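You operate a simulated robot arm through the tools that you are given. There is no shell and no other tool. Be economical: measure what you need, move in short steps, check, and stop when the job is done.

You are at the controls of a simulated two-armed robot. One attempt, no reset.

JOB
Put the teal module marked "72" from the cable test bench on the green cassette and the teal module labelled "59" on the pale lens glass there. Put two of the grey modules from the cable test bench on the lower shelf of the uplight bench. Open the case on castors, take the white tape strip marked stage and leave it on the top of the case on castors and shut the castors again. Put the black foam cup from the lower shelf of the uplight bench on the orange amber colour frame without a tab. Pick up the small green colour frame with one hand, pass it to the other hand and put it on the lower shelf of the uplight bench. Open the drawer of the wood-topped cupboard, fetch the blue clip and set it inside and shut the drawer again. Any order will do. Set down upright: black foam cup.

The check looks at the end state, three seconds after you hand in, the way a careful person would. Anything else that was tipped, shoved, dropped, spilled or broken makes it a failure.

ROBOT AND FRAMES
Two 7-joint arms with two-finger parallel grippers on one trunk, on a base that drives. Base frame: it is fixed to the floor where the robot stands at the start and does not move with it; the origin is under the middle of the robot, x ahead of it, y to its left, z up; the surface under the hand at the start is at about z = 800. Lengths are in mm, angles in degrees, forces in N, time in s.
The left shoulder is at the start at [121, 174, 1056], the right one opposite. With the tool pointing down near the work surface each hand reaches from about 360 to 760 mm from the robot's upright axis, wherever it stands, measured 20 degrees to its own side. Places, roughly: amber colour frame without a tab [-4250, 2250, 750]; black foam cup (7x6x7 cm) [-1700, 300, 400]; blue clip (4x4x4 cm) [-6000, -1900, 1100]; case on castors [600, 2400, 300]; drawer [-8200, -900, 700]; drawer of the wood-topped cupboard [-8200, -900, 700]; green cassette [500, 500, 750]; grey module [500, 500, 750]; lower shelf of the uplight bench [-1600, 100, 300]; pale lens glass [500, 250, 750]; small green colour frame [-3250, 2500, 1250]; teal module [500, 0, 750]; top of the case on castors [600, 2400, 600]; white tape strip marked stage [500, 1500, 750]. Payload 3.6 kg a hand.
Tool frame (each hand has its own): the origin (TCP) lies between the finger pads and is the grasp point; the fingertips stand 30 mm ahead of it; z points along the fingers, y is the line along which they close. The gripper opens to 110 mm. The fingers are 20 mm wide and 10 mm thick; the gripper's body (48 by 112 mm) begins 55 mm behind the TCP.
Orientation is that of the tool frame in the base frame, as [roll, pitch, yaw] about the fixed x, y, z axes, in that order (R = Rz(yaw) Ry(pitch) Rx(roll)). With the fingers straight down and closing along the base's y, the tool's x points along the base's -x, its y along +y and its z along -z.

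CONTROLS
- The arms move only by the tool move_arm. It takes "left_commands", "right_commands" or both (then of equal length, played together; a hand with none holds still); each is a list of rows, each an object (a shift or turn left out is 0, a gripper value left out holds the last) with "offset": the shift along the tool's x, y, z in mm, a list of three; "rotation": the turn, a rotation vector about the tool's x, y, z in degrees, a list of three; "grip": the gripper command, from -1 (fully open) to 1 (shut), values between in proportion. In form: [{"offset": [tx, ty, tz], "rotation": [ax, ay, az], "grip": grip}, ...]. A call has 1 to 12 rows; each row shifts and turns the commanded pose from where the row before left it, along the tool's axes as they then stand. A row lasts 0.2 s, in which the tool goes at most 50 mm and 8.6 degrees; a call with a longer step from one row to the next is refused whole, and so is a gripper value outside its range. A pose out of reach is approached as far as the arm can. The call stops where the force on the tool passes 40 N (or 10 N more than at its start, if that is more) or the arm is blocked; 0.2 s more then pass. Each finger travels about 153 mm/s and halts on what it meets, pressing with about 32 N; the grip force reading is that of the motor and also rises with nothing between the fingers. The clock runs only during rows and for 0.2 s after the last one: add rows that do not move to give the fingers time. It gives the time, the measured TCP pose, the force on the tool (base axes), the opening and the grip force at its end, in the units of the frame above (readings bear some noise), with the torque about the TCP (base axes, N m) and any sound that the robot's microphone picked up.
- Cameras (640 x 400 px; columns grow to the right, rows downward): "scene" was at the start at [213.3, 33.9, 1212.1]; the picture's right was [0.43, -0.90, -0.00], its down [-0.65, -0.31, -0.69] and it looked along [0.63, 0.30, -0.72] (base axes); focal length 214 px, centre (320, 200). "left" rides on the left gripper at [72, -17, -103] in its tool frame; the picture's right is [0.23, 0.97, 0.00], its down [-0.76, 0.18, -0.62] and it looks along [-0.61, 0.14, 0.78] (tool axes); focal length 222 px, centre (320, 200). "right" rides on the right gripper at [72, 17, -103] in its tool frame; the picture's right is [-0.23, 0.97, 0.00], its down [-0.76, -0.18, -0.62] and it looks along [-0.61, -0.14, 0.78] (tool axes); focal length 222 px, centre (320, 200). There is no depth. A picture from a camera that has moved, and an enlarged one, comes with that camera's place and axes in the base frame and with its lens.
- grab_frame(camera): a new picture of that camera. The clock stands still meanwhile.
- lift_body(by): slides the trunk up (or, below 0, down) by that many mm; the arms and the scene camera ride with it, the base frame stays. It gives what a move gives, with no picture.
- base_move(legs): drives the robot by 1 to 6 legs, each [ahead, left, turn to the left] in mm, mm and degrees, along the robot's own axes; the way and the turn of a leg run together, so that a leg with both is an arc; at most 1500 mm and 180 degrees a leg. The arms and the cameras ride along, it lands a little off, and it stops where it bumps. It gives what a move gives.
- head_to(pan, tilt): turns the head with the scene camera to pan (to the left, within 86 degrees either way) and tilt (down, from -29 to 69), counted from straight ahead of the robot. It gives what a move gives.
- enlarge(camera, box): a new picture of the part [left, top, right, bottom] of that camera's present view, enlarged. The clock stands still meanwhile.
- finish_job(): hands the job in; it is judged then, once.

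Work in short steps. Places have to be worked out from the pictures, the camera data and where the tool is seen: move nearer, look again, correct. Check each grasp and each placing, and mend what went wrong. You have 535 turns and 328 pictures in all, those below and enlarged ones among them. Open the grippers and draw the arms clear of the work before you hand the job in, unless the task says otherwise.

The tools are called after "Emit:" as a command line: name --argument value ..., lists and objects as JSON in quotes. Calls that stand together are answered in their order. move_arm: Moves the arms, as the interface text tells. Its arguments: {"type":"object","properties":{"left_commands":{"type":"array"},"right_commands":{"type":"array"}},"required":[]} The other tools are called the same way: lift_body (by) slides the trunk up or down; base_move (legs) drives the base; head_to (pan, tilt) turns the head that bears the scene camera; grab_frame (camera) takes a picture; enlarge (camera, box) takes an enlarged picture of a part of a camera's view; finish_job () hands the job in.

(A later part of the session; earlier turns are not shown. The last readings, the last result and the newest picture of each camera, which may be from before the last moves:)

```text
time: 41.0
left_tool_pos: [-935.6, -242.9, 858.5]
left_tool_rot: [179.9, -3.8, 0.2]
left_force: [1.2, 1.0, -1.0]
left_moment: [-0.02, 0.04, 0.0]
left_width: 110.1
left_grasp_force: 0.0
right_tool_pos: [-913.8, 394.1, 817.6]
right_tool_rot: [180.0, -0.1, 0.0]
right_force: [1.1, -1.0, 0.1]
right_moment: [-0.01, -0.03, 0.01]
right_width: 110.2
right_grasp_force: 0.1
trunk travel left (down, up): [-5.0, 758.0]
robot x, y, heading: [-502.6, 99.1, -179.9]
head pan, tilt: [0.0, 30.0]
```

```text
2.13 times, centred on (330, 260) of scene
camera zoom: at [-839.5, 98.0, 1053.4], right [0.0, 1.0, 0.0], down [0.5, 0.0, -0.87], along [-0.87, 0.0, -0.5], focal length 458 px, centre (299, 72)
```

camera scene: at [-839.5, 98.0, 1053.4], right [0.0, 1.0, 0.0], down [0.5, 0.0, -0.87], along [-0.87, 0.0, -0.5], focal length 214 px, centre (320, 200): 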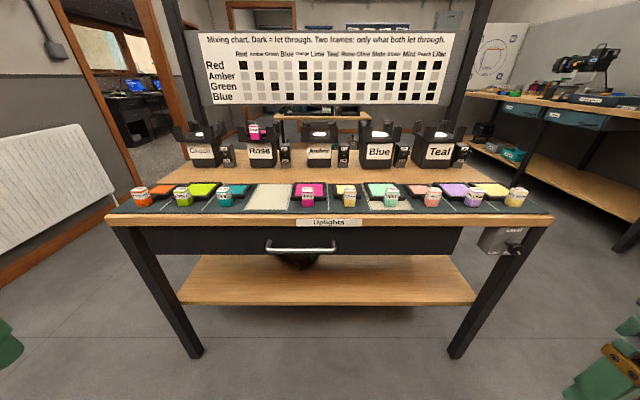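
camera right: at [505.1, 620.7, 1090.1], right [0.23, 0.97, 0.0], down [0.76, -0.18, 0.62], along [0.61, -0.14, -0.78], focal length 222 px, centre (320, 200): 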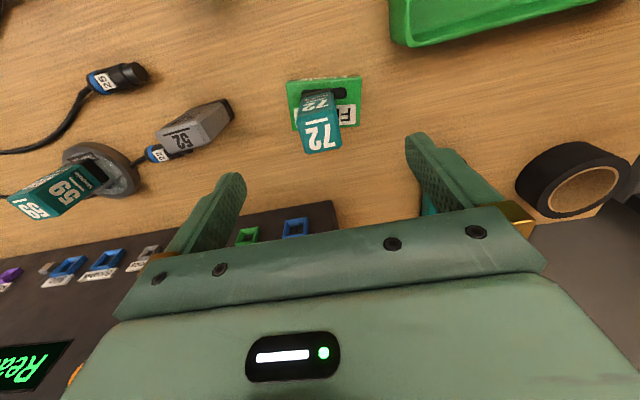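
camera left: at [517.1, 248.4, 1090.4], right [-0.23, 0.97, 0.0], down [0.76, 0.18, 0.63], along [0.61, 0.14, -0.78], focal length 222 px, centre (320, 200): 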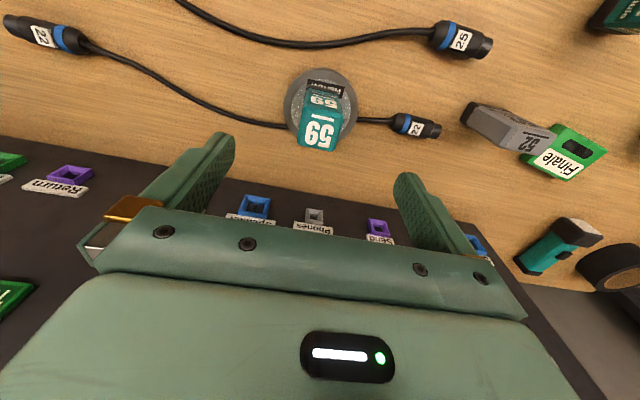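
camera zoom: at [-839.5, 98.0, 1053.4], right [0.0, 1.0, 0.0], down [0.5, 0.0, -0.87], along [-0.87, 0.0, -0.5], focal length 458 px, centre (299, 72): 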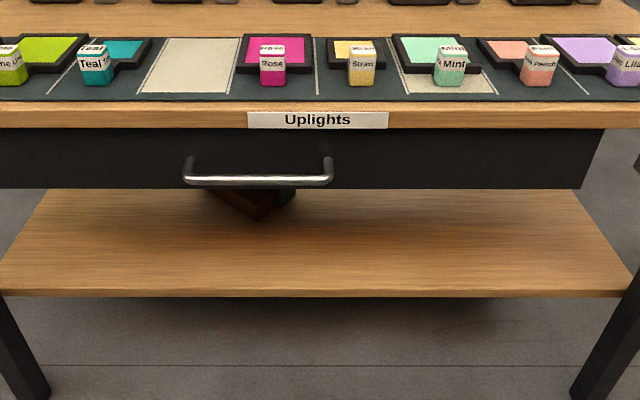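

The cup is deep under the drawer. I lower the left hand to about z≈430 and tilt it so that its camera looks level into the shelf.

Emit:
move_arm --left_commands '[{"offset": [-10, -15, 46]}, {"offset": [-10, -15, 46]}, {"offset": [-10, -15, 46]}, {"offset": [-10, -15, 46]}, {"offset": [-10, -15, 46]}, {"offset": [-10, -15, 46]}, {"offset": [-10, -15, 46]}, {"offset": [-10, -15, 46]}, {"offset": [-10, 0, 40]}]'

Emit:
move_arm --left_commands '[{"rotation": [0, -8, 0]}, {"rotation": [0, -8, 0]}, {"rotation": [0, -8, 0]}, {"rotation": [0, -8, 0]}, {"rotation": [0, -8, 0]}, {"rotation": [0, -5, 0]}]'

Emit:
grab_frame --camera "left"

```text
time: 43.0
left_tool_pos: [-999.3, -123.3, 445.1]
left_tool_rot: [179.9, -3.8, 0.1]
left_force: [0.5, 0.7, -0.5]
left_moment: [0.02, -0.02, 0.01]
left_width: 110.2
left_grasp_force: 0.0
right_tool_pos: [-915.2, 395.6, 817.6]
right_tool_rot: [-179.9, -0.1, 0.0]
right_force: [-0.8, 0.0, 0.2]
right_moment: [-0.04, 0.01, 0.01]
right_width: 110.1
right_grasp_force: 0.1
trunk travel left (down, up): [-5.0, 758.0]
robot x, y, heading: [-502.9, 97.8, -180.6]
head pan, tilt: [0.0, 30.0]
```

```text
time: 44.4
left_tool_pos: [-1003.9, -133.7, 461.6]
left_tool_rot: [-180.0, 41.2, 0.1]
left_force: [0.6, -1.0, 0.0]
left_moment: [-0.03, -0.01, 0.0]
left_width: 110.1
left_grasp_force: 0.0
left hand out of reach, approached as far as the arm can: row 5, 6
right_tool_pos: [-914.5, 395.9, 817.9]
right_tool_rot: [180.0, 0.0, 0.0]
right_force: [-1.1, -0.6, 1.5]
right_moment: [-0.01, 0.01, 0.02]
right_width: 110.0
right_grasp_force: 0.0
trunk travel left (down, up): [-5.0, 758.0]
robot x, y, heading: [-503.5, 103.9, -179.9]
head pan, tilt: [0.0, 30.0]
```

```text
296 pictures are left
camera left: at [-881.8, -117.7, 492.2], right [0.17, -0.97, -0.15], down [-0.16, -0.18, 0.97], along [-0.97, -0.14, -0.19], focal length 222 px, centre (320, 200)
```

left: 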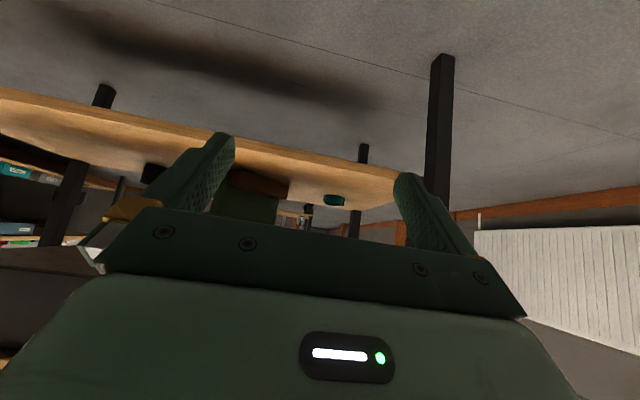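

Enlarge the shelf region.

Emit:
enlarge --camera "left" --box '[90, 110, 410, 250]'

```text
2.00 times, centred on (250, 180) of left
camera zoom: at [-881.8, -117.7, 492.2], right [0.17, -0.97, -0.15], down [-0.16, -0.18, 0.97], along [-0.97, -0.14, -0.19], focal length 444 px, centre (460, 240)
```

zoom: 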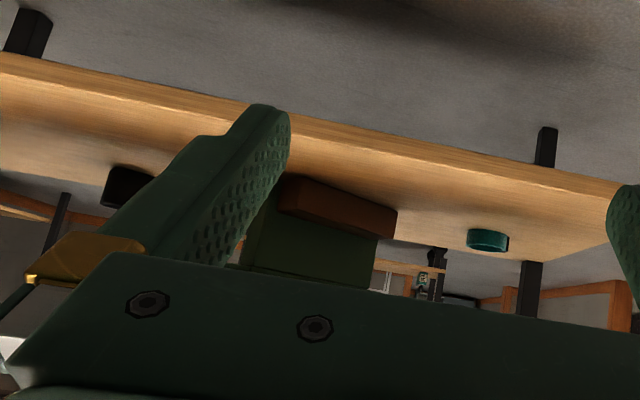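

The cup is at ≈[-1640,320] on the shelf (z≈330), deep under the drawer. For that I want the right hand near-horizontal with its camera on top, so I test turning the wrist 180° about its tool axis in free air.

Emit:
move_arm --right_commands '[{"rotation": [0, 0, 8.5]}, {"rotation": [0, 0, 8.5]}, {"rotation": [0, 0, 8.5]}, {"rotation": [0, 0, 8.5]}, {"rotation": [0, 0, 8.5]}, {"rotation": [0, 0, 8.5]}, {"rotation": [0, 0, 8.5]}, {"rotation": [0, 0, 8.5]}, {"rotation": [0, 0, 8.5]}, {"rotation": [0, 0, 8.5]}, {"rotation": [0, 0, 5]}]'

Emit:
move_arm --left_commands '[{"offset": [0, 0, -45]}, {"offset": [0, 0, -45], "rotation": [0, 8, 0]}, {"rotation": [0, 8, 0]}, {"rotation": [0, 8, 0]}, {"rotation": [0, 8, 0]}, {"rotation": [0, 8, 0]}]'

```text
time: 46.8
left_tool_pos: [-1004.7, -134.4, 461.4]
left_tool_rot: [179.9, 41.1, 0.1]
left_force: [0.4, -0.4, 0.7]
left_moment: [0.02, -0.03, 0.02]
left_width: 110.1
left_grasp_force: 0.1
right_tool_pos: [-914.5, 396.2, 817.1]
right_tool_rot: [-179.9, 0.0, -90.2]
right_force: [-0.4, -1.1, -1.1]
right_moment: [0.0, -0.03, -0.02]
right_width: 110.0
right_grasp_force: 0.2
trunk travel left (down, up): [-5.0, 758.0]
robot x, y, heading: [-499.5, 100.2, -179.9]
head pan, tilt: [0.0, 30.0]
```

```text
time: 48.2
left_tool_pos: [-946.8, -134.4, 524.2]
left_tool_rot: [179.8, 1.0, 0.4]
left_force: [-0.4, 0.4, -0.2]
left_moment: [0.0, -0.01, 0.0]
left_width: 109.8
left_grasp_force: 0.1
left hand out of reach, approached as far as the arm can: row 2
right_tool_pos: [-914.1, 397.5, 816.8]
right_tool_rot: [-179.9, 0.1, -90.0]
right_force: [0.7, -0.2, 0.7]
right_moment: [0.01, 0.01, -0.03]
right_width: 110.1
right_grasp_force: 0.0
trunk travel left (down, up): [-5.0, 758.0]
robot x, y, heading: [-499.8, 97.9, -179.9]
head pan, tilt: [0.0, 30.0]
```

90° works; I continue the other 90° on the right and bring the left hand back up.

Emit:
move_arm --right_commands '[{"rotation": [0, 0, 8.5]}, {"rotation": [0, 0, 8.5]}, {"rotation": [0, 0, 8.5]}, {"rotation": [0, 0, 8.5]}, {"rotation": [0, 0, 8.5]}, {"rotation": [0, 0, 8.5]}, {"rotation": [0, 0, 8.5]}, {"rotation": [0, 0, 8.5]}, {"rotation": [0, 0, 8.5]}, {"rotation": [0, 0, 8.5]}, {"rotation": [0, 0, 5]}]' --left_commands '[{"offset": [5, 8, -45]}, {"offset": [5, 8, -45]}, {"offset": [5, 8, -45]}, {"offset": [5, 8, -45]}, {"offset": [5, 8, -45]}, {"offset": [5, 8, -45]}, {"offset": [5, 8, -45]}, {"offset": [5, 8, -45]}, {}, {}, {}]'

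```text
time: 50.6
left_tool_pos: [-926.0, -197.2, 870.5]
left_tool_rot: [180.0, 1.2, 0.3]
left_force: [0.1, 0.1, -0.3]
left_moment: [0.01, 0.03, 0.0]
left_width: 110.0
left_grasp_force: 0.0
left hand out of reach, approached as far as the arm can: row 3, 4, 8
right_tool_pos: [-917.2, 396.2, 817.0]
right_tool_rot: [-180.0, 0.0, 179.8]
right_force: [0.7, -0.8, -0.2]
right_moment: [0.02, -0.02, -0.01]
right_width: 109.9
right_grasp_force: 0.1
trunk travel left (down, up): [-5.0, 758.0]
robot x, y, heading: [-504.3, 101.7, -180.1]
head pan, tilt: [0.0, 30.0]
```

The flip works. Now I lower the right hand to about z≈420 and tilt it forward in front of the shelf.

Emit:
move_arm --right_commands '[{"offset": [10, -8, 45]}, {"offset": [10, -8, 45]}, {"offset": [10, -8, 45]}, {"offset": [10, -8, 45]}, {"offset": [10, -8, 45]}, {"offset": [10, -8, 45]}, {"offset": [10, -8, 45]}, {"offset": [10, -8, 45]}, {"offset": [0, -8, 30]}]'

Emit:
move_arm --right_commands '[{"rotation": [0, 8.3, 0]}, {"rotation": [0, 8.3, 0]}, {"rotation": [0, 8.3, 0]}, {"rotation": [0, 8.3, 0]}, {"rotation": [0, 8.3, 0]}, {"rotation": [0, 8.3, 0]}, {"rotation": [0, 8.3, 0]}, {"rotation": [0, 8.3, 0]}, {"rotation": [0, 8.3, 0]}]'

Emit:
grab_frame --camera "right"

Emit:
grab_frame --camera "scene"

```text
time: 52.6
left_tool_pos: [-926.8, -196.4, 871.1]
left_tool_rot: [179.9, 1.2, 0.3]
left_force: [-1.9, -0.3, 0.3]
left_moment: [0.03, 0.0, -0.01]
left_width: 110.0
left_grasp_force: 0.0
right_tool_pos: [-1000.0, 325.6, 427.8]
right_tool_rot: [-179.9, 0.0, -179.9]
right_force: [-0.9, 0.1, 0.9]
right_moment: [0.04, -0.01, -0.01]
right_width: 110.2
right_grasp_force: 0.1
right hand out of reach, approached as far as the arm can: row 2
trunk travel left (down, up): [-5.0, 758.0]
robot x, y, heading: [-502.8, 95.7, -180.0]
head pan, tilt: [0.0, 30.0]
```

```text
time: 54.6
left_tool_pos: [-926.1, -198.1, 869.9]
left_tool_rot: [179.9, 1.3, 0.3]
left_force: [0.0, -0.5, 0.0]
left_moment: [0.04, 0.0, -0.01]
left_width: 110.1
left_grasp_force: 0.1
right_tool_pos: [-999.2, 317.4, 427.5]
right_tool_rot: [-179.4, -12.7, -179.8]
right_force: [-0.5, -0.1, 0.4]
right_moment: [0.01, 0.02, 0.04]
right_width: 110.2
right_grasp_force: 0.1
right hand out of reach, approached as far as the arm can: row 2, 3, 4, 5, 6, 7, 8, 9
trunk travel left (down, up): [-5.0, 758.0]
robot x, y, heading: [-500.0, 99.5, -179.9]
head pan, tilt: [0.0, 30.0]
```

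```text
294 pictures are left
camera right: at [-1046.5, 335.7, 542.7], right [0.22, 0.97, -0.06], down [0.88, -0.17, 0.44], along [0.42, -0.15, -0.9], focal length 222 px, centre (320, 200)
```

right: 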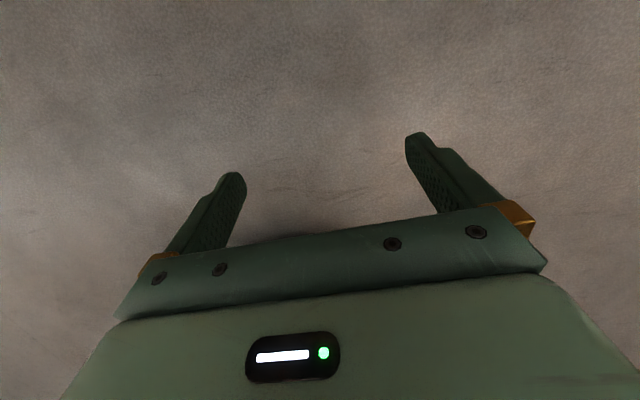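

```text
293 pictures are left
camera scene: at [-839.6, 98.0, 1053.5], right [0.0, 1.0, 0.0], down [0.5, 0.0, -0.87], along [-0.87, 0.0, -0.5], focal length 214 px, centre (320, 200)
```

scene: 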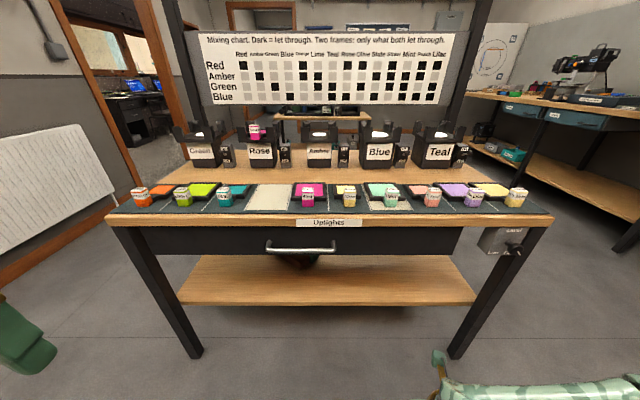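

Too close to the body for that tilt; I move the hand forward while tilting.

Emit:
move_arm --right_commands '[{"offset": [44, 0, 10], "rotation": [0, 8, 0]}, {"offset": [42, 0, 16], "rotation": [0, 8, 0]}, {"offset": [39, 0, 22], "rotation": [0, 8, 0]}, {"offset": [30, 0, 22], "rotation": [0, 8, 0]}, {"rotation": [0, 8, 0]}, {"rotation": [0, 8, 0]}, {"rotation": [0, 8, 0]}]'

```text
time: 56.2
left_tool_pos: [-927.1, -196.5, 870.7]
left_tool_rot: [179.9, 1.3, 0.3]
left_force: [0.2, 0.0, -0.5]
left_moment: [-0.01, 0.02, -0.02]
left_width: 110.0
left_grasp_force: 0.1
right_tool_pos: [-1138.5, 423.1, 481.4]
right_tool_rot: [-170.5, -47.7, 179.1]
right_force: [0.9, -0.8, 0.4]
right_moment: [0.0, -0.03, 0.02]
right_width: 109.8
right_grasp_force: 0.1
right hand out of reach, approached as far as the arm can: row 1, 2, 3, 4, 5, 6, 7
trunk travel left (down, up): [-5.0, 758.0]
robot x, y, heading: [-506.3, 97.0, -179.8]
head pan, tilt: [0.0, 30.0]
```

It follows partly. I continue forward and tilt further, at the present height.

Emit:
move_arm --right_commands '[{"offset": [20, 0, 24], "rotation": [0, 8, 0]}, {"offset": [16, 0, 26], "rotation": [0, 8, 0]}, {"offset": [12, 0, 27], "rotation": [0, 6, 0]}, {}]'

Emit:
grab_frame --camera "right"

```text
time: 57.2
left_tool_pos: [-926.2, -198.2, 871.0]
left_tool_rot: [179.9, 1.2, 0.3]
left_force: [0.0, -0.3, 0.3]
left_moment: [0.0, 0.0, -0.02]
left_width: 110.4
left_grasp_force: 0.1
right_tool_pos: [-1229.7, 414.9, 481.8]
right_tool_rot: [-162.4, -70.7, 167.7]
right_force: [0.2, 0.4, -0.2]
right_moment: [-0.02, 0.0, -0.02]
right_width: 109.9
right_grasp_force: 0.0
trunk travel left (down, up): [-5.0, 758.0]
robot x, y, heading: [-501.2, 101.4, -179.8]
head pan, tilt: [0.0, 30.0]
```

```text
292 pictures are left
camera right: at [-1156.5, 446.8, 579.6], right [0.0, 0.95, -0.31], down [0.85, -0.16, -0.51], along [-0.53, -0.27, -0.8], focal length 222 px, centre (320, 200)
```

right: 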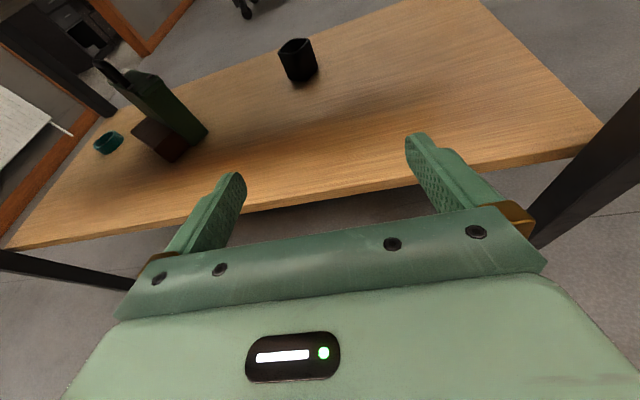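

Excellent view: the cup stands at ≈[-1650,317], box and tape left of it. I level the hand's roll/yaw, lower it to z≈385 and shift the base 98 mm to the left.

Emit:
move_arm --right_commands '[{"rotation": [-6.3, 0, -3.7]}, {"offset": [-37, 0, 13.6]}, {"offset": [-37, 0, 13.6]}, {"offset": [-18, 0, 6]}, {}]'

Emit:
grab_frame --camera "right"

```text
time: 58.4
left_tool_pos: [-927.2, -197.6, 871.1]
left_tool_rot: [179.9, 1.2, 0.3]
left_force: [1.1, -0.3, -0.1]
left_moment: [-0.03, 0.03, 0.03]
left_width: 109.7
left_grasp_force: 0.1
right_tool_pos: [-1231.3, 416.2, 384.6]
right_tool_rot: [-179.4, -71.3, 179.2]
right_force: [-0.6, -0.5, -0.2]
right_moment: [0.01, -0.01, -0.01]
right_width: 110.0
right_grasp_force: 0.0
trunk travel left (down, up): [-5.0, 758.0]
robot x, y, heading: [-499.8, 99.0, -179.8]
head pan, tilt: [0.0, 30.0]
```

```text
291 pictures are left
camera right: at [-1156.6, 431.4, 484.4], right [0.08, 0.97, -0.22], down [0.83, -0.18, -0.52], along [-0.55, -0.14, -0.83], focal length 222 px, centre (320, 200)
```

right: 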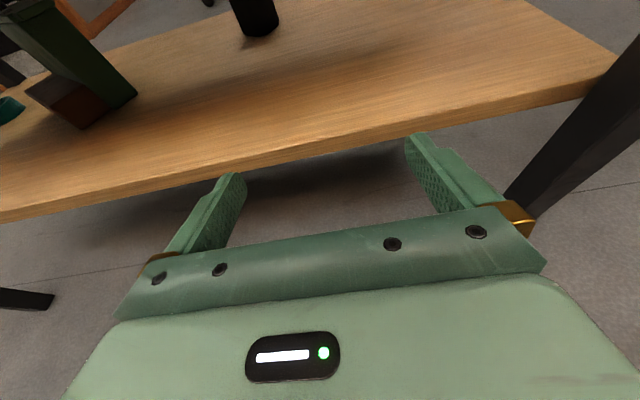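

Cup triangulates to ≈[-1665,313], shelf z≈320. I retract the left hand a bit, align the base in y, and drive forward partway.

Emit:
move_arm --left_commands '[{"offset": [20, 0, -40]}, {"offset": [20, 0, -40]}]'

Emit:
base_move --legs '[[0, 103, 0], [200, 0, 0]]'

Emit:
grab_frame --camera "right"

Emit:
grab_frame --camera "scene"

```text
time: 59.0
left_tool_pos: [-926.5, -197.8, 871.2]
left_tool_rot: [179.9, 1.2, 0.3]
left_force: [0.8, -0.8, -0.5]
left_moment: [0.02, 0.05, -0.03]
left_width: 110.1
left_grasp_force: 0.1
left hand out of reach, approached as far as the arm can: row 1, 2
right_tool_pos: [-1231.5, 415.4, 385.2]
right_tool_rot: [-179.4, -71.3, 179.1]
right_force: [0.3, 0.5, -0.8]
right_moment: [-0.04, -0.02, -0.02]
right_width: 110.0
right_grasp_force: 0.2
trunk travel left (down, up): [-5.0, 758.0]
robot x, y, heading: [-502.9, 96.0, -180.0]
head pan, tilt: [0.0, 30.0]
```

```text
time: 61.3
left_tool_pos: [-1128.1, -300.7, 870.1]
left_tool_rot: [179.9, 1.3, 0.3]
left_force: [-0.2, 0.3, 0.9]
left_moment: [0.01, -0.03, -0.02]
left_width: 109.8
left_grasp_force: 0.0
right_tool_pos: [-1433.2, 311.5, 384.5]
right_tool_rot: [-179.3, -71.3, 179.2]
right_force: [-0.1, 0.4, 0.2]
right_moment: [-0.01, 0.0, -0.03]
right_width: 110.2
right_grasp_force: 0.1
trunk travel left (down, up): [-5.0, 758.0]
robot x, y, heading: [-701.3, -5.4, -179.8]
head pan, tilt: [0.0, 30.0]
```

```text
290 pictures are left
camera right: at [-1358.7, 327.3, 484.3], right [0.08, 0.97, -0.22], down [0.83, -0.18, -0.52], along [-0.55, -0.14, -0.83], focal length 222 px, centre (320, 200)
```

right: 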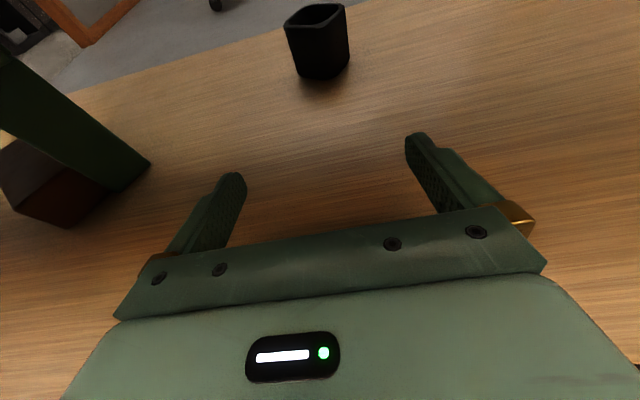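

```text
289 pictures are left
camera scene: at [-1041.2, -5.0, 1053.4], right [0.0, 1.0, 0.0], down [0.5, 0.0, -0.87], along [-0.87, 0.0, -0.5], focal length 214 px, centre (320, 200)
```

scene: 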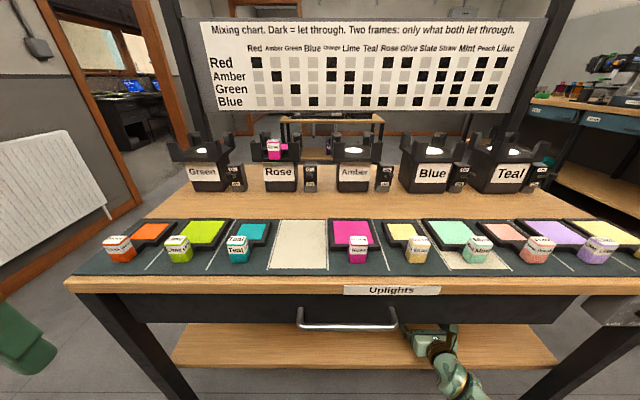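

The approach line is good (cup ≈[-1680,318]). I check the arm's clearance to the drawer by tilting the head down.

Emit:
head_to --pan -30 --tilt 60

Emit:
grab_frame --camera "scene"

```text
time: 62.3
left_tool_pos: [-1126.8, -301.0, 870.0]
left_tool_rot: [179.9, 1.3, 0.3]
left_force: [0.7, -0.1, -0.3]
left_moment: [-0.01, 0.03, 0.0]
left_width: 110.0
left_grasp_force: 0.0
right_tool_pos: [-1434.6, 310.8, 385.0]
right_tool_rot: [-179.3, -71.3, 179.1]
right_force: [0.4, 0.2, 0.1]
right_moment: [0.03, 0.02, -0.01]
right_width: 110.0
right_grasp_force: 0.0
trunk travel left (down, up): [-5.0, 758.0]
robot x, y, heading: [-701.2, -6.1, -179.8]
head pan, tilt: [-30.0, 60.0]
```

```text
288 pictures are left
camera scene: at [-1008.3, 28.4, 1011.5], right [0.5, 0.87, 0.0], down [0.75, -0.43, -0.5], along [-0.43, 0.25, -0.87], focal length 214 px, centre (320, 200)
```

scene: 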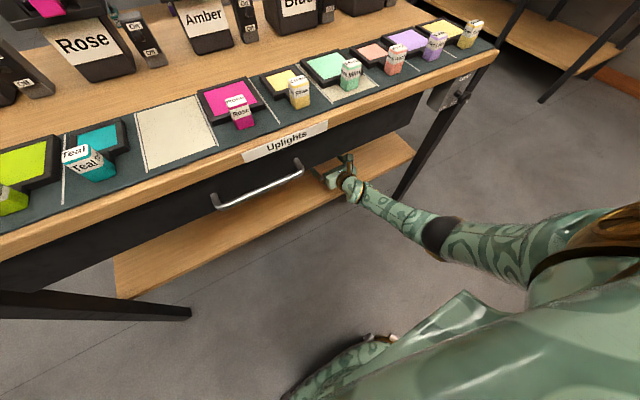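

The forearm would come near the drawer's underside (≈z 611) if I simply drive on. I pull the hand back relative to the body so the elbow drops, then look.

Emit:
move_arm --right_commands '[{"offset": [-13, 0, -38]}, {"offset": [-13, 0, -38]}, {"offset": [-13, 0, -38]}, {}]'

Emit:
grab_frame --camera "scene"

```text
time: 63.3
left_tool_pos: [-1126.6, -300.3, 870.2]
left_tool_rot: [179.9, 1.3, 0.4]
left_force: [-0.5, 0.0, -0.4]
left_moment: [-0.01, 0.0, 0.04]
left_width: 110.1
left_grasp_force: 0.0
right_tool_pos: [-1312.7, 311.1, 383.0]
right_tool_rot: [-179.3, -71.2, 179.1]
right_force: [-0.6, -0.8, -0.5]
right_moment: [0.0, 0.01, 0.0]
right_width: 110.0
right_grasp_force: 0.1
trunk travel left (down, up): [-5.0, 758.0]
robot x, y, heading: [-703.1, -4.7, -179.8]
head pan, tilt: [-30.0, 60.0]
```

```text
287 pictures are left
camera scene: at [-1008.2, 28.4, 1011.4], right [0.5, 0.87, 0.0], down [0.75, -0.43, -0.5], along [-0.43, 0.25, -0.87], focal length 214 px, centre (320, 200)
```

scene: 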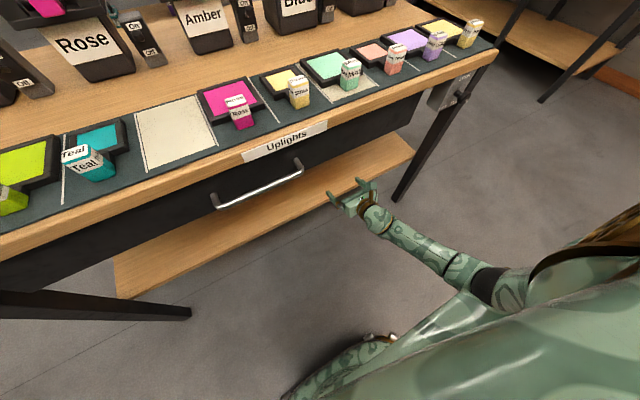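

Forearm clearance from the front is marginal; coming in through the open right end of the bench with the left hand avoids the drawer. I back off, fold the right arm up and start flipping the left wrist.

Emit:
base_move --legs '[[-400, 0, 0]]'

Emit:
move_arm --right_commands '[{"offset": [38, 0, -13]}, {"offset": [38, 0, -13]}, {"offset": [38, 0, -13]}, {"offset": [38, 0, -13]}, {"offset": [38, 0, -13]}, {"offset": [38, 0, -13]}, {"rotation": [0, -8, 0]}, {"rotation": [0, -8, 0]}, {"rotation": [0, -8, 0]}, {"rotation": [0, -8, 0]}, {"rotation": [0, -8, 0]}]' --left_commands '[{"rotation": [0, 0, -8.5]}, {"rotation": [0, 0, -8.5]}, {"rotation": [0, 0, -8.5]}, {"rotation": [0, 0, -8.5]}, {"rotation": [0, 0, -8.5]}, {"rotation": [0, 0, -8.5]}, {"rotation": [0, 0, -8.5]}, {"rotation": [0, 0, -8.5]}, {"rotation": [0, 0, -8.5]}, {"rotation": [0, 0, -8.5]}, {"rotation": [0, 0, -5]}]'

```text
time: 65.8
left_tool_pos: [-730.0, -299.4, 869.9]
left_tool_rot: [179.9, 1.4, 0.3]
left_force: [0.8, -0.3, -0.1]
left_moment: [0.04, -0.01, -0.02]
left_width: 110.1
left_grasp_force: 0.1
right_tool_pos: [-917.1, 310.4, 384.4]
right_tool_rot: [-179.3, -71.3, 179.3]
right_force: [0.4, -0.3, 0.2]
right_moment: [0.0, -0.02, -0.01]
right_width: 110.3
right_grasp_force: 0.0
trunk travel left (down, up): [-5.0, 758.0]
robot x, y, heading: [-305.6, -1.5, -180.0]
head pan, tilt: [-30.0, 60.0]
```

```text
time: 68.2
left_tool_pos: [-730.7, -298.8, 870.5]
left_tool_rot: [-178.7, 0.1, 90.5]
left_force: [0.3, -0.3, 0.6]
left_moment: [-0.01, -0.02, 0.04]
left_width: 110.0
left_grasp_force: 0.1
right_tool_pos: [-916.4, 312.6, 624.8]
right_tool_rot: [-179.9, -31.2, 179.8]
right_force: [-0.3, 0.5, 1.1]
right_moment: [0.03, 0.01, -0.06]
right_width: 109.9
right_grasp_force: 0.0
trunk travel left (down, up): [-5.0, 758.0]
robot x, y, heading: [-306.0, -4.2, -180.1]
head pan, tilt: [-30.0, 60.0]
```

Continue flipping the left and raising the right.

Emit:
move_arm --right_commands '[{"rotation": [0, -8, 0]}, {"rotation": [0, -8, 0]}, {"rotation": [0, -8, 0]}, {"rotation": [0, -7, 0]}, {"offset": [0, 0, -40]}, {"offset": [0, 0, -40]}, {"offset": [-20, 0, -40]}, {"offset": [-30, 0, -35]}, {"offset": [-30, 0, -35]}, {"offset": [-30, 0, -30]}, {}]' --left_commands '[{"rotation": [0, 0, -8.5]}, {"rotation": [0, 0, -8.5]}, {"rotation": [0, 0, -8.5]}, {"rotation": [0, 0, -8.5]}, {"rotation": [0, 0, -8.5]}, {"rotation": [0, 0, -8.5]}, {"rotation": [0, 0, -8.5]}, {"rotation": [0, 0, -8.5]}, {"rotation": [0, 0, -8.5]}, {"rotation": [0, 0, -8.5]}, {"rotation": [0, 0, -5]}]'

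```text
time: 70.6
left_tool_pos: [-751.6, -355.3, 891.1]
left_tool_rot: [-175.7, -1.1, 121.3]
left_force: [0.1, -0.6, 0.1]
left_moment: [0.02, -0.01, 0.01]
left_width: 110.2
left_grasp_force: 0.0
left hand out of reach, approached as far as the arm can: row 2, 3, 4, 5, 6, 7, 8, 9, 10, 11
right_tool_pos: [-805.9, 312.7, 843.2]
right_tool_rot: [-179.8, -0.2, 179.8]
right_force: [-0.7, -0.3, 0.0]
right_moment: [0.01, 0.01, 0.02]
right_width: 109.9
right_grasp_force: 0.0
trunk travel left (down, up): [-5.0, 758.0]
robot x, y, heading: [-306.5, -0.2, -180.0]
head pan, tilt: [-30.0, 60.0]
```

The left wrist stalled at a poor reach spot; I move it forward, inward and lower and try on.

Emit:
move_arm --left_commands '[{"offset": [38, -10, 25]}, {"offset": [38, -10, 25]}, {"rotation": [0, 0, -8.5]}, {"rotation": [0, 0, -8.5]}, {"rotation": [0, 0, -8.5]}, {"rotation": [0, 0, -8.5]}, {"rotation": [0, 0, -8.5]}, {"rotation": [0, 0, -8.5]}, {"rotation": [0, 0, -7.5]}]'

```text
time: 72.6
left_tool_pos: [-800.1, -527.0, 761.9]
left_tool_rot: [-178.7, -4.7, 179.4]
left_force: [0.6, 0.3, 0.4]
left_moment: [0.02, 0.01, -0.01]
left_width: 110.0
left_grasp_force: 0.1
left hand out of reach, approached as far as the arm can: row 3, 4, 5, 6, 7, 8, 9
right_tool_pos: [-805.3, 310.9, 843.9]
right_tool_rot: [-179.8, -0.3, 179.9]
right_force: [-0.2, 0.4, -0.7]
right_moment: [0.02, -0.02, 0.0]
right_width: 110.2
right_grasp_force: 0.0
trunk travel left (down, up): [-5.0, 758.0]
robot x, y, heading: [-310.5, -1.2, -179.7]
head pan, tilt: [-30.0, 60.0]
```

Flipped now. Lower the left hand and bring it inward, then forward-tilt as before.

Emit:
move_arm --left_commands '[{"offset": [5, 22, 38]}, {"offset": [5, 22, 38]}, {"offset": [5, 22, 38]}, {"offset": [5, 22, 38]}, {"offset": [5, 22, 38]}, {"offset": [5, 22, 38]}, {"offset": [5, 22, 38]}, {"offset": [5, 22, 38]}]'

Emit:
move_arm --left_commands '[{"offset": [44, 0, 5], "rotation": [0, 8, 0]}, {"offset": [44, 0, 10], "rotation": [0, 8, 0]}, {"offset": [42, 0, 16], "rotation": [0, 8, 0]}, {"offset": [39, 0, 22], "rotation": [0, 8, 0]}, {"offset": [20, 0, 15], "rotation": [0, 8, 0]}, {"offset": [15, 0, 15], "rotation": [0, 8, 0]}, {"rotation": [0, 8, 0]}, {"rotation": [0, 8, 0]}, {"rotation": [0, 7, 0]}]'

```text
time: 74.4
left_tool_pos: [-853.0, -444.0, 444.2]
left_tool_rot: [-179.3, -4.4, 179.8]
left_force: [0.3, -0.6, 0.0]
left_moment: [0.0, 0.01, 0.02]
left_width: 110.1
left_grasp_force: 0.2
left hand out of reach, approached as far as the arm can: row 1, 2, 3, 4, 5, 6, 7, 8
right_tool_pos: [-806.1, 312.6, 843.1]
right_tool_rot: [-179.7, -0.2, 179.8]
right_force: [0.0, 0.0, 0.7]
right_moment: [-0.03, -0.02, 0.0]
right_width: 110.1
right_grasp_force: 0.1
trunk travel left (down, up): [-5.0, 758.0]
robot x, y, heading: [-305.2, -3.7, -180.0]
head pan, tilt: [-30.0, 60.0]
```

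```text
time: 76.4
left_tool_pos: [-1048.1, -435.3, 500.8]
left_tool_rot: [-175.0, -75.1, 175.1]
left_force: [-0.1, 0.5, -0.9]
left_moment: [0.04, -0.01, 0.04]
left_width: 110.0
left_grasp_force: 0.2
left hand out of reach, approached as far as the arm can: row 5, 6, 7, 8, 9
right_tool_pos: [-805.7, 312.4, 842.6]
right_tool_rot: [-179.8, -0.3, 179.9]
right_force: [0.3, 0.1, -0.1]
right_moment: [0.0, -0.01, 0.01]
right_width: 110.0
right_grasp_force: 0.0
trunk travel left (down, up): [-5.0, 758.0]
robot x, y, heading: [-309.9, -2.5, -179.9]
head pan, tilt: [-30.0, 60.0]
```

Now lower it to ≈z 388 and bring it inward.

Emit:
move_arm --left_commands '[{"offset": [-36, 28, 10]}, {"offset": [-36, 28, 10]}, {"offset": [-36, 28, 10]}, {}]'

Emit:
grab_frame --camera "left"

```text
time: 77.4
left_tool_pos: [-1019.0, -363.7, 494.1]
left_tool_rot: [-175.3, -75.1, 175.3]
left_force: [0.3, 0.6, 0.6]
left_moment: [-0.02, 0.01, -0.02]
left_width: 110.0
left_grasp_force: 0.0
left hand out of reach, approached as far as the arm can: row 1, 2, 3
right_tool_pos: [-805.9, 312.3, 842.8]
right_tool_rot: [-179.7, -0.3, 179.8]
right_force: [0.4, 0.1, -0.3]
right_moment: [0.02, 0.03, 0.03]
right_width: 109.9
right_grasp_force: 0.0
trunk travel left (down, up): [-5.0, 758.0]
robot x, y, heading: [-305.2, -3.2, -180.0]
head pan, tilt: [-30.0, 60.0]
```

```text
286 pictures are left
camera left: at [-936.4, -378.4, 592.3], right [-0.06, 0.98, 0.2], down [0.8, 0.16, -0.58], along [-0.6, 0.13, -0.79], focal length 222 px, centre (320, 200)
```

left: 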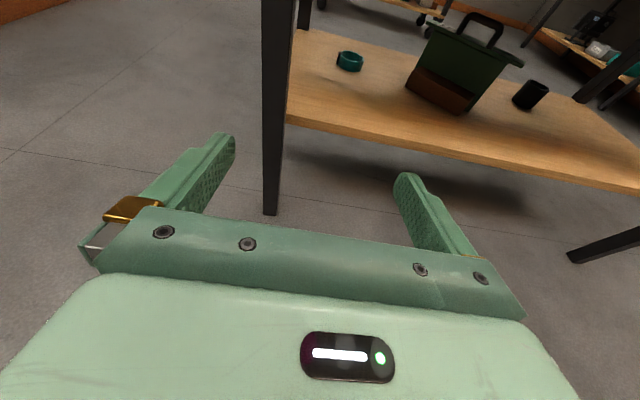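

The left arm is in an awkward elbow posture; the right arm managed the low reach, so I'll go in through the bench's right end with the right hand. First fold the left arm up.

Emit:
move_arm --left_commands '[{"offset": [38, 0, -10]}, {"offset": [38, 0, -10]}, {"offset": [38, 0, -10]}, {"offset": [38, 0, -10]}, {"offset": [0, 0, -30], "rotation": [0, -8, 0]}, {"offset": [0, 0, -30], "rotation": [0, -8, 0]}, {"offset": [0, 0, -30], "rotation": [0, -8, 0]}, {"offset": [0, 0, -20], "rotation": [0, -8, 0]}, {"rotation": [0, -8, 0]}, {"rotation": [0, -8, 0]}, {"rotation": [0, -8, 0]}, {"rotation": [0, -8, 0]}]'

Emit:
move_arm --left_commands '[{"rotation": [0, -8, 0]}, {"rotation": [0, 0, 8.5]}, {"rotation": [0, 0, 8.5]}, {"rotation": [0, 0, 8.5]}, {"rotation": [0, 0, 8.5]}, {"rotation": [0, 0, 8.5]}, {"rotation": [0, 0, 8.5]}, {"rotation": [0, 0, 8.5]}, {"rotation": [0, 0, 8.5]}, {"rotation": [0, 0, 8.5]}, {"rotation": [0, 0, 8.5]}, {"rotation": [0, 0, 5]}]'

```text
time: 80.0
left_tool_pos: [-890.4, -469.9, 648.6]
left_tool_rot: [-179.1, -11.1, 179.8]
left_force: [-0.4, -0.3, -0.7]
left_moment: [-0.01, 0.0, 0.0]
left_width: 110.1
left_grasp_force: 0.1
left hand out of reach, approached as far as the arm can: row 8, 9, 10, 11, 12
right_tool_pos: [-805.3, 311.6, 842.9]
right_tool_rot: [-179.8, -0.3, 179.7]
right_force: [-0.6, -0.3, 0.1]
right_moment: [-0.05, 0.01, -0.05]
right_width: 110.0
right_grasp_force: 0.1
trunk travel left (down, up): [-5.0, 758.0]
robot x, y, heading: [-304.7, -2.9, -180.0]
head pan, tilt: [-30.0, 60.0]
```

```text
time: 82.6
left_tool_pos: [-869.1, -483.6, 636.2]
left_tool_rot: [-176.8, 1.2, 89.8]
left_force: [0.1, 0.0, 1.0]
left_moment: [0.0, -0.02, 0.01]
left_width: 110.0
left_grasp_force: 0.2
left hand out of reach, approached as far as the arm can: row 1
right_tool_pos: [-805.4, 311.6, 843.5]
right_tool_rot: [-179.7, -0.3, 179.8]
right_force: [-0.1, 0.4, -0.2]
right_moment: [-0.01, 0.03, 0.0]
right_width: 109.8
right_grasp_force: 0.2
trunk travel left (down, up): [-5.0, 758.0]
robot x, y, heading: [-306.9, -1.7, -180.0]
head pan, tilt: [-30.0, 60.0]
```

Finish unflipping the left wrist, and drive round to the bench's right end (facing heading ≈-100°).

Emit:
move_arm --left_commands '[{"rotation": [0, 0, 8.5]}, {"rotation": [0, 0, 8.5]}, {"rotation": [0, 0, 8.5]}, {"rotation": [0, 0, 8.5]}, {"rotation": [0, 0, 8.5]}, {"rotation": [0, 0, 8.5]}, {"rotation": [0, 0, 8.5]}, {"rotation": [0, 0, 8.5]}, {"rotation": [0, 0, 8.5]}, {"rotation": [0, 0, 8.5]}, {"rotation": [0, 0, 5]}]'

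Emit:
base_move --legs '[[0, -1483, 0], [948, 0, 0], [0, 0, 80]]'

Emit:
head_to --pan 0 --tilt 35

Emit:
grab_frame --camera "scene"

```text
time: 85.0
left_tool_pos: [-868.8, -484.1, 636.5]
left_tool_rot: [178.8, 3.2, -0.3]
left_force: [0.0, 0.0, -0.4]
left_moment: [0.01, 0.0, 0.01]
left_width: 110.2
left_grasp_force: 0.2
right_tool_pos: [-804.9, 312.0, 843.3]
right_tool_rot: [-179.8, -0.3, 179.8]
right_force: [0.3, 0.4, 1.2]
right_moment: [-0.01, -0.04, 0.02]
right_width: 110.0
right_grasp_force: 0.0
trunk travel left (down, up): [-5.0, 758.0]
robot x, y, heading: [-302.8, -3.7, -179.9]
head pan, tilt: [-30.0, 60.0]
```

```text
time: 98.9
left_tool_pos: [-1342.9, 758.5, 636.5]
left_tool_rot: [179.6, 2.8, 42.5]
left_force: [1.4, 8.8, 3.9]
left_moment: [-0.22, -0.18, 0.4]
left_width: 107.3
left_grasp_force: 0.1
right_tool_pos: [-1835.9, 1377.3, 842.3]
right_tool_rot: [-179.8, -0.3, -137.2]
right_force: [-0.4, -0.1, -0.5]
right_moment: [-0.01, -0.03, 0.0]
right_width: 110.1
right_grasp_force: 0.0
trunk travel left (down, up): [-5.0, 758.0]
robot x, y, heading: [-1257.1, 1483.6, -136.6]
head pan, tilt: [-30.0, 60.0]
stopped in leg 3: the force on the tool passed its limit at 90 N (the readings are from after the stop); the commanded pose is now the measured one
```

```text
time: 99.8
left_tool_pos: [-1342.1, 758.3, 635.2]
left_tool_rot: [179.5, 2.9, 42.6]
left_force: [2.4, 13.4, 3.0]
left_moment: [-0.1, -0.03, 0.58]
left_width: 106.1
left_grasp_force: 0.1
right_tool_pos: [-1835.9, 1376.2, 842.5]
right_tool_rot: [-179.6, -0.3, -137.3]
right_force: [0.2, -0.4, -0.1]
right_moment: [0.01, -0.01, 0.01]
right_width: 109.9
right_grasp_force: 0.1
trunk travel left (down, up): [-5.0, 758.0]
robot x, y, heading: [-1254.9, 1485.3, -136.8]
head pan, tilt: [0.0, 35.0]
```

```text
285 pictures are left
camera scene: at [-1501.3, 1257.3, 1045.9], right [-0.68, 0.73, 0.0], down [0.42, 0.39, -0.82], along [-0.6, -0.56, -0.57], focal length 214 px, centre (320, 200)
```

scene: 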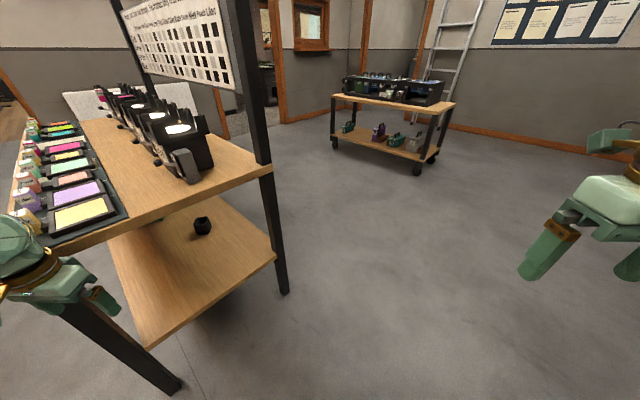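

The left hand bumped the bench's side box. I turn back a little at once, raise and retract the left hand, and inspect.

Emit:
base_move --legs '[[0, 0, -12]]'

Emit:
move_arm --left_commands '[{"offset": [20, 10, -40]}, {"offset": [20, 10, -40]}, {"offset": [20, 10, -40]}, {"offset": [20, 10, -40]}, {"offset": [20, 10, -40]}, {"offset": [10, 0, -30]}]'

Emit:
grab_frame --camera "scene"

Emit:
grab_frame --camera "left"

```text
time: 101.0
left_tool_pos: [-1493.0, 791.4, 635.0]
left_tool_rot: [179.6, 2.9, 30.4]
left_force: [0.1, 0.7, -0.3]
left_moment: [0.01, 0.04, 0.0]
left_width: 110.1
left_grasp_force: 0.0
right_tool_pos: [-1846.0, 1499.3, 843.8]
right_tool_rot: [-179.8, -0.3, -149.3]
right_force: [-0.3, 0.4, -0.7]
right_moment: [-0.01, 0.02, -0.04]
right_width: 109.8
right_grasp_force: 0.1
trunk travel left (down, up): [-5.0, 758.0]
robot x, y, heading: [-1255.6, 1484.2, -149.2]
head pan, tilt: [0.0, 35.0]
```

```text
time: 102.4
left_tool_pos: [-1363.9, 810.0, 859.9]
left_tool_rot: [179.8, 3.0, 30.5]
left_force: [0.3, -0.2, -0.7]
left_moment: [0.04, 0.02, 0.0]
left_width: 110.1
left_grasp_force: 0.0
right_tool_pos: [-1846.6, 1500.4, 844.0]
right_tool_rot: [-179.7, -0.3, -149.4]
right_force: [-0.1, -0.5, -0.3]
right_moment: [0.02, -0.01, -0.01]
right_width: 109.9
right_grasp_force: 0.0
trunk travel left (down, up): [-5.0, 758.0]
robot x, y, heading: [-1258.1, 1484.8, -148.8]
head pan, tilt: [0.0, 35.0]
```

```text
284 pictures are left
camera scene: at [-1543.7, 1312.8, 1045.8], right [-0.51, 0.86, 0.0], down [0.49, 0.3, -0.82], along [-0.7, -0.42, -0.57], focal length 214 px, centre (320, 200)
```

scene: 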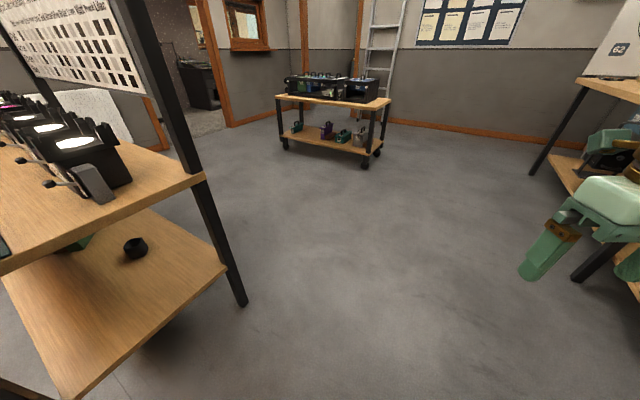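

```text
283 pictures are left
camera left: at [-1306.3, 865.0, 960.2], right [0.69, -0.72, -0.01], down [-0.54, -0.52, 0.66], along [-0.48, -0.45, -0.75], focal length 222 px, centre (320, 200)
```

left: 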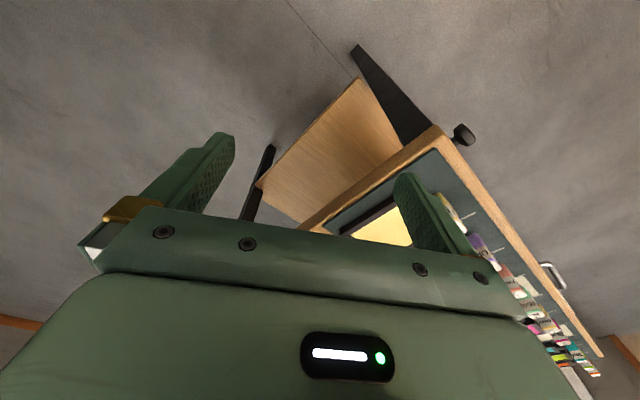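

Nothing appears displaced. Left hand is now high and clear; I finish the turn to heading -100° and look at the opening.

Emit:
base_move --legs '[[0, 0, 49]]'

Emit:
grab_frame --camera "scene"

```text
time: 105.0
left_tool_pos: [-816.4, 962.0, 859.0]
left_tool_rot: [179.5, 2.9, 79.5]
left_force: [0.1, 0.0, 0.0]
left_moment: [-0.01, 0.01, 0.01]
left_width: 110.1
left_grasp_force: 0.0
right_tool_pos: [-1654.3, 1049.0, 843.6]
right_tool_rot: [-179.9, -0.3, -100.4]
right_force: [-0.4, -0.7, 0.4]
right_moment: [-0.03, -0.01, 0.01]
right_width: 109.9
right_grasp_force: 0.0
trunk travel left (down, up): [-5.0, 758.0]
robot x, y, heading: [-1255.1, 1484.6, -100.0]
head pan, tilt: [0.0, 35.0]
```

```text
282 pictures are left
camera scene: at [-1314.8, 1155.3, 1045.7], right [-0.98, 0.17, 0.0], down [0.1, 0.57, -0.82], along [-0.14, -0.81, -0.57], focal length 214 px, centre (320, 200)
```

scene: 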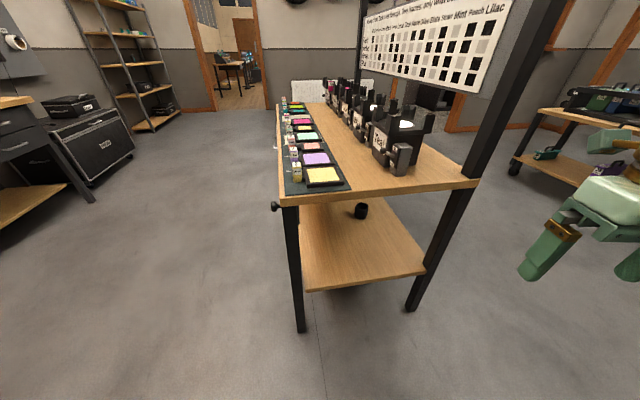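

The end is wide open (legs at x≈-1304 and -1837), cup visible at ≈[-1673,324]. I lower the right hand and tilt it forward as before.

Emit:
move_arm --right_commands '[{"offset": [10, -8, 45]}, {"offset": [10, -8, 45]}, {"offset": [10, -8, 45]}, {"offset": [10, -8, 45]}, {"offset": [10, -8, 45]}, {"offset": [10, -8, 45]}, {"offset": [10, -8, 45]}, {"offset": [10, -8, 40]}]'

Emit:
move_arm --right_commands '[{"offset": [44, 0, 2], "rotation": [0, 8, 0]}, {"offset": [44, 0, 8], "rotation": [0, 8, 0]}, {"offset": [42, 0, 14], "rotation": [0, 8, 0]}, {"offset": [39, 0, 20], "rotation": [0, 8, 0]}, {"offset": [30, 0, 20], "rotation": [0, 8, 0]}, {"offset": [20, 0, 18], "rotation": [0, 8, 0]}, {"offset": [10, 0, 12], "rotation": [0, 8, 0]}, {"rotation": [0, 8, 0]}, {"rotation": [0, 7, 0]}]'

```text
time: 106.8
left_tool_pos: [-818.0, 962.0, 858.4]
left_tool_rot: [179.6, 2.9, 79.5]
left_force: [0.4, 0.8, 0.6]
left_moment: [0.01, -0.01, -0.01]
left_width: 110.0
left_grasp_force: 0.0
right_tool_pos: [-1605.6, 960.3, 488.3]
right_tool_rot: [-179.9, -0.3, -100.3]
right_force: [-0.5, -0.3, -0.3]
right_moment: [-0.01, -0.01, 0.02]
right_width: 110.0
right_grasp_force: 0.0
trunk travel left (down, up): [-5.0, 758.0]
robot x, y, heading: [-1258.2, 1484.9, -99.8]
head pan, tilt: [0.0, 35.0]
```

```text
time: 108.8
left_tool_pos: [-818.6, 960.6, 859.7]
left_tool_rot: [179.6, 2.9, 79.5]
left_force: [-0.9, -1.3, -0.5]
left_moment: [-0.03, 0.0, 0.01]
left_width: 110.1
left_grasp_force: 0.1
right_tool_pos: [-1649.8, 707.4, 479.9]
right_tool_rot: [-178.5, -71.2, -101.7]
right_force: [-0.1, -0.6, 0.1]
right_moment: [0.02, -0.02, 0.0]
right_width: 110.1
right_grasp_force: 0.1
trunk travel left (down, up): [-5.0, 758.0]
robot x, y, heading: [-1257.5, 1486.1, -100.2]
head pan, tilt: [0.0, 35.0]
```

Worked cleanly. Now lower to z≈385 and view from the hand.

Emit:
move_arm --right_commands '[{"offset": [-36, 0, 12]}, {"offset": [-36, 0, 12]}, {"offset": [-18, 0, 6]}, {}]'

Emit:
grab_frame --camera "right"

```text
time: 109.8
left_tool_pos: [-817.8, 961.8, 860.7]
left_tool_rot: [179.6, 2.9, 79.5]
left_force: [0.0, -0.4, 0.0]
left_moment: [0.0, 0.02, 0.0]
left_width: 110.0
left_grasp_force: 0.0
right_tool_pos: [-1658.6, 712.1, 422.2]
right_tool_rot: [-179.3, -71.3, -100.9]
right_force: [-0.1, -0.6, 0.1]
right_moment: [0.01, 0.0, -0.06]
right_width: 109.8
right_grasp_force: 0.0
right hand out of reach, approached as far as the arm can: row 2, 3
trunk travel left (down, up): [-5.0, 758.0]
robot x, y, heading: [-1254.8, 1483.1, -99.8]
head pan, tilt: [0.0, 35.0]
```

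```text
281 pictures are left
camera right: at [-1661.1, 789.1, 523.3], right [-0.94, 0.25, -0.22], down [0.33, 0.79, -0.52], along [0.05, -0.56, -0.83], focal length 222 px, centre (320, 200)
```

right: 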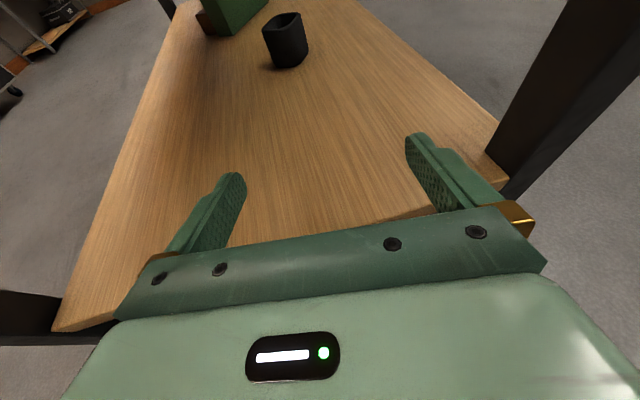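

Slightly over-extended; I pull back 40 mm and lower to z≈385.

Emit:
move_arm --right_commands '[{"offset": [-24.5, 0, -12.7]}, {"offset": [-24.5, 0, -12.7]}, {}]'

```text
time: 110.6
left_tool_pos: [-817.4, 960.7, 858.8]
left_tool_rot: [179.6, 2.9, 79.5]
left_force: [0.0, 0.4, -0.1]
left_moment: [0.01, -0.02, 0.0]
left_width: 109.8
left_grasp_force: 0.2
right_tool_pos: [-1650.9, 754.5, 385.0]
right_tool_rot: [-179.2, -71.2, -101.0]
right_force: [-0.6, -0.3, -0.1]
right_moment: [0.02, -0.04, 0.03]
right_width: 110.0
right_grasp_force: 0.0
trunk travel left (down, up): [-5.0, 758.0]
robot x, y, heading: [-1257.7, 1484.2, -100.3]
head pan, tilt: [0.0, 35.0]
```

Line up: base 54 mm left, then 250 mm ahead, then look.

Emit:
base_move --legs '[[0, 54, 0], [250, 0, 0]]'

Emit:
grab_frame --camera "right"

Emit:
grab_frame --camera "scene"

```text
time: 113.0
left_tool_pos: [-809.0, 705.2, 859.1]
left_tool_rot: [179.6, 2.8, 79.6]
left_force: [-0.4, -0.7, 0.6]
left_moment: [0.0, 0.02, 0.02]
left_width: 110.0
left_grasp_force: 0.0
right_tool_pos: [-1642.9, 495.3, 385.5]
right_tool_rot: [-179.2, -71.3, -100.9]
right_force: [1.0, 0.3, -0.2]
right_moment: [0.03, 0.0, 0.0]
right_width: 109.7
right_grasp_force: 0.2
trunk travel left (down, up): [-5.0, 758.0]
robot x, y, heading: [-1248.2, 1228.5, -100.0]
head pan, tilt: [0.0, 35.0]
```

```text
280 pictures are left
camera right: at [-1644.6, 572.3, 485.0], right [-0.94, 0.25, -0.22], down [0.33, 0.79, -0.52], along [0.04, -0.56, -0.83], focal length 222 px, centre (320, 200)
```

right: 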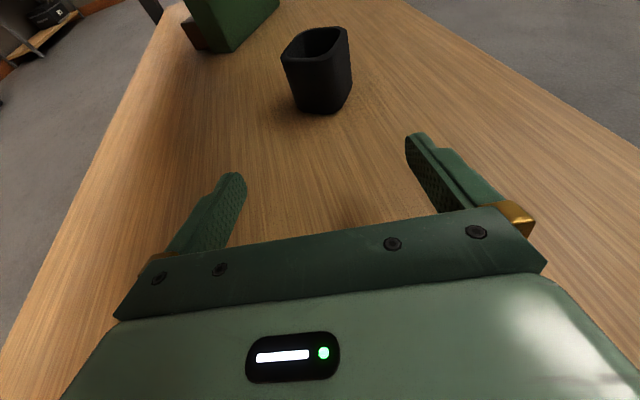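

```text
279 pictures are left
camera scene: at [-1305.4, 898.4, 1045.6], right [-0.98, 0.17, 0.0], down [0.1, 0.57, -0.82], along [-0.14, -0.81, -0.57], focal length 214 px, centre (320, 200)
```

scene: 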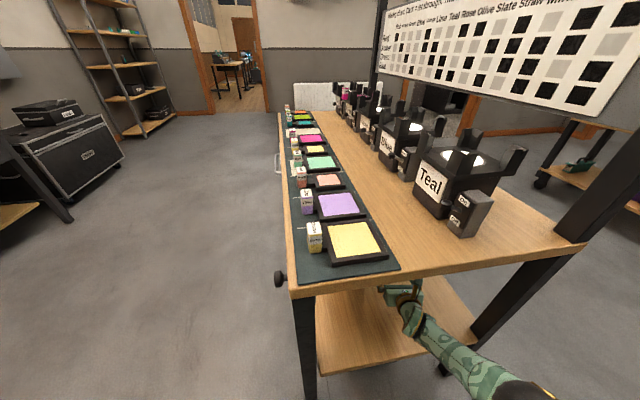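

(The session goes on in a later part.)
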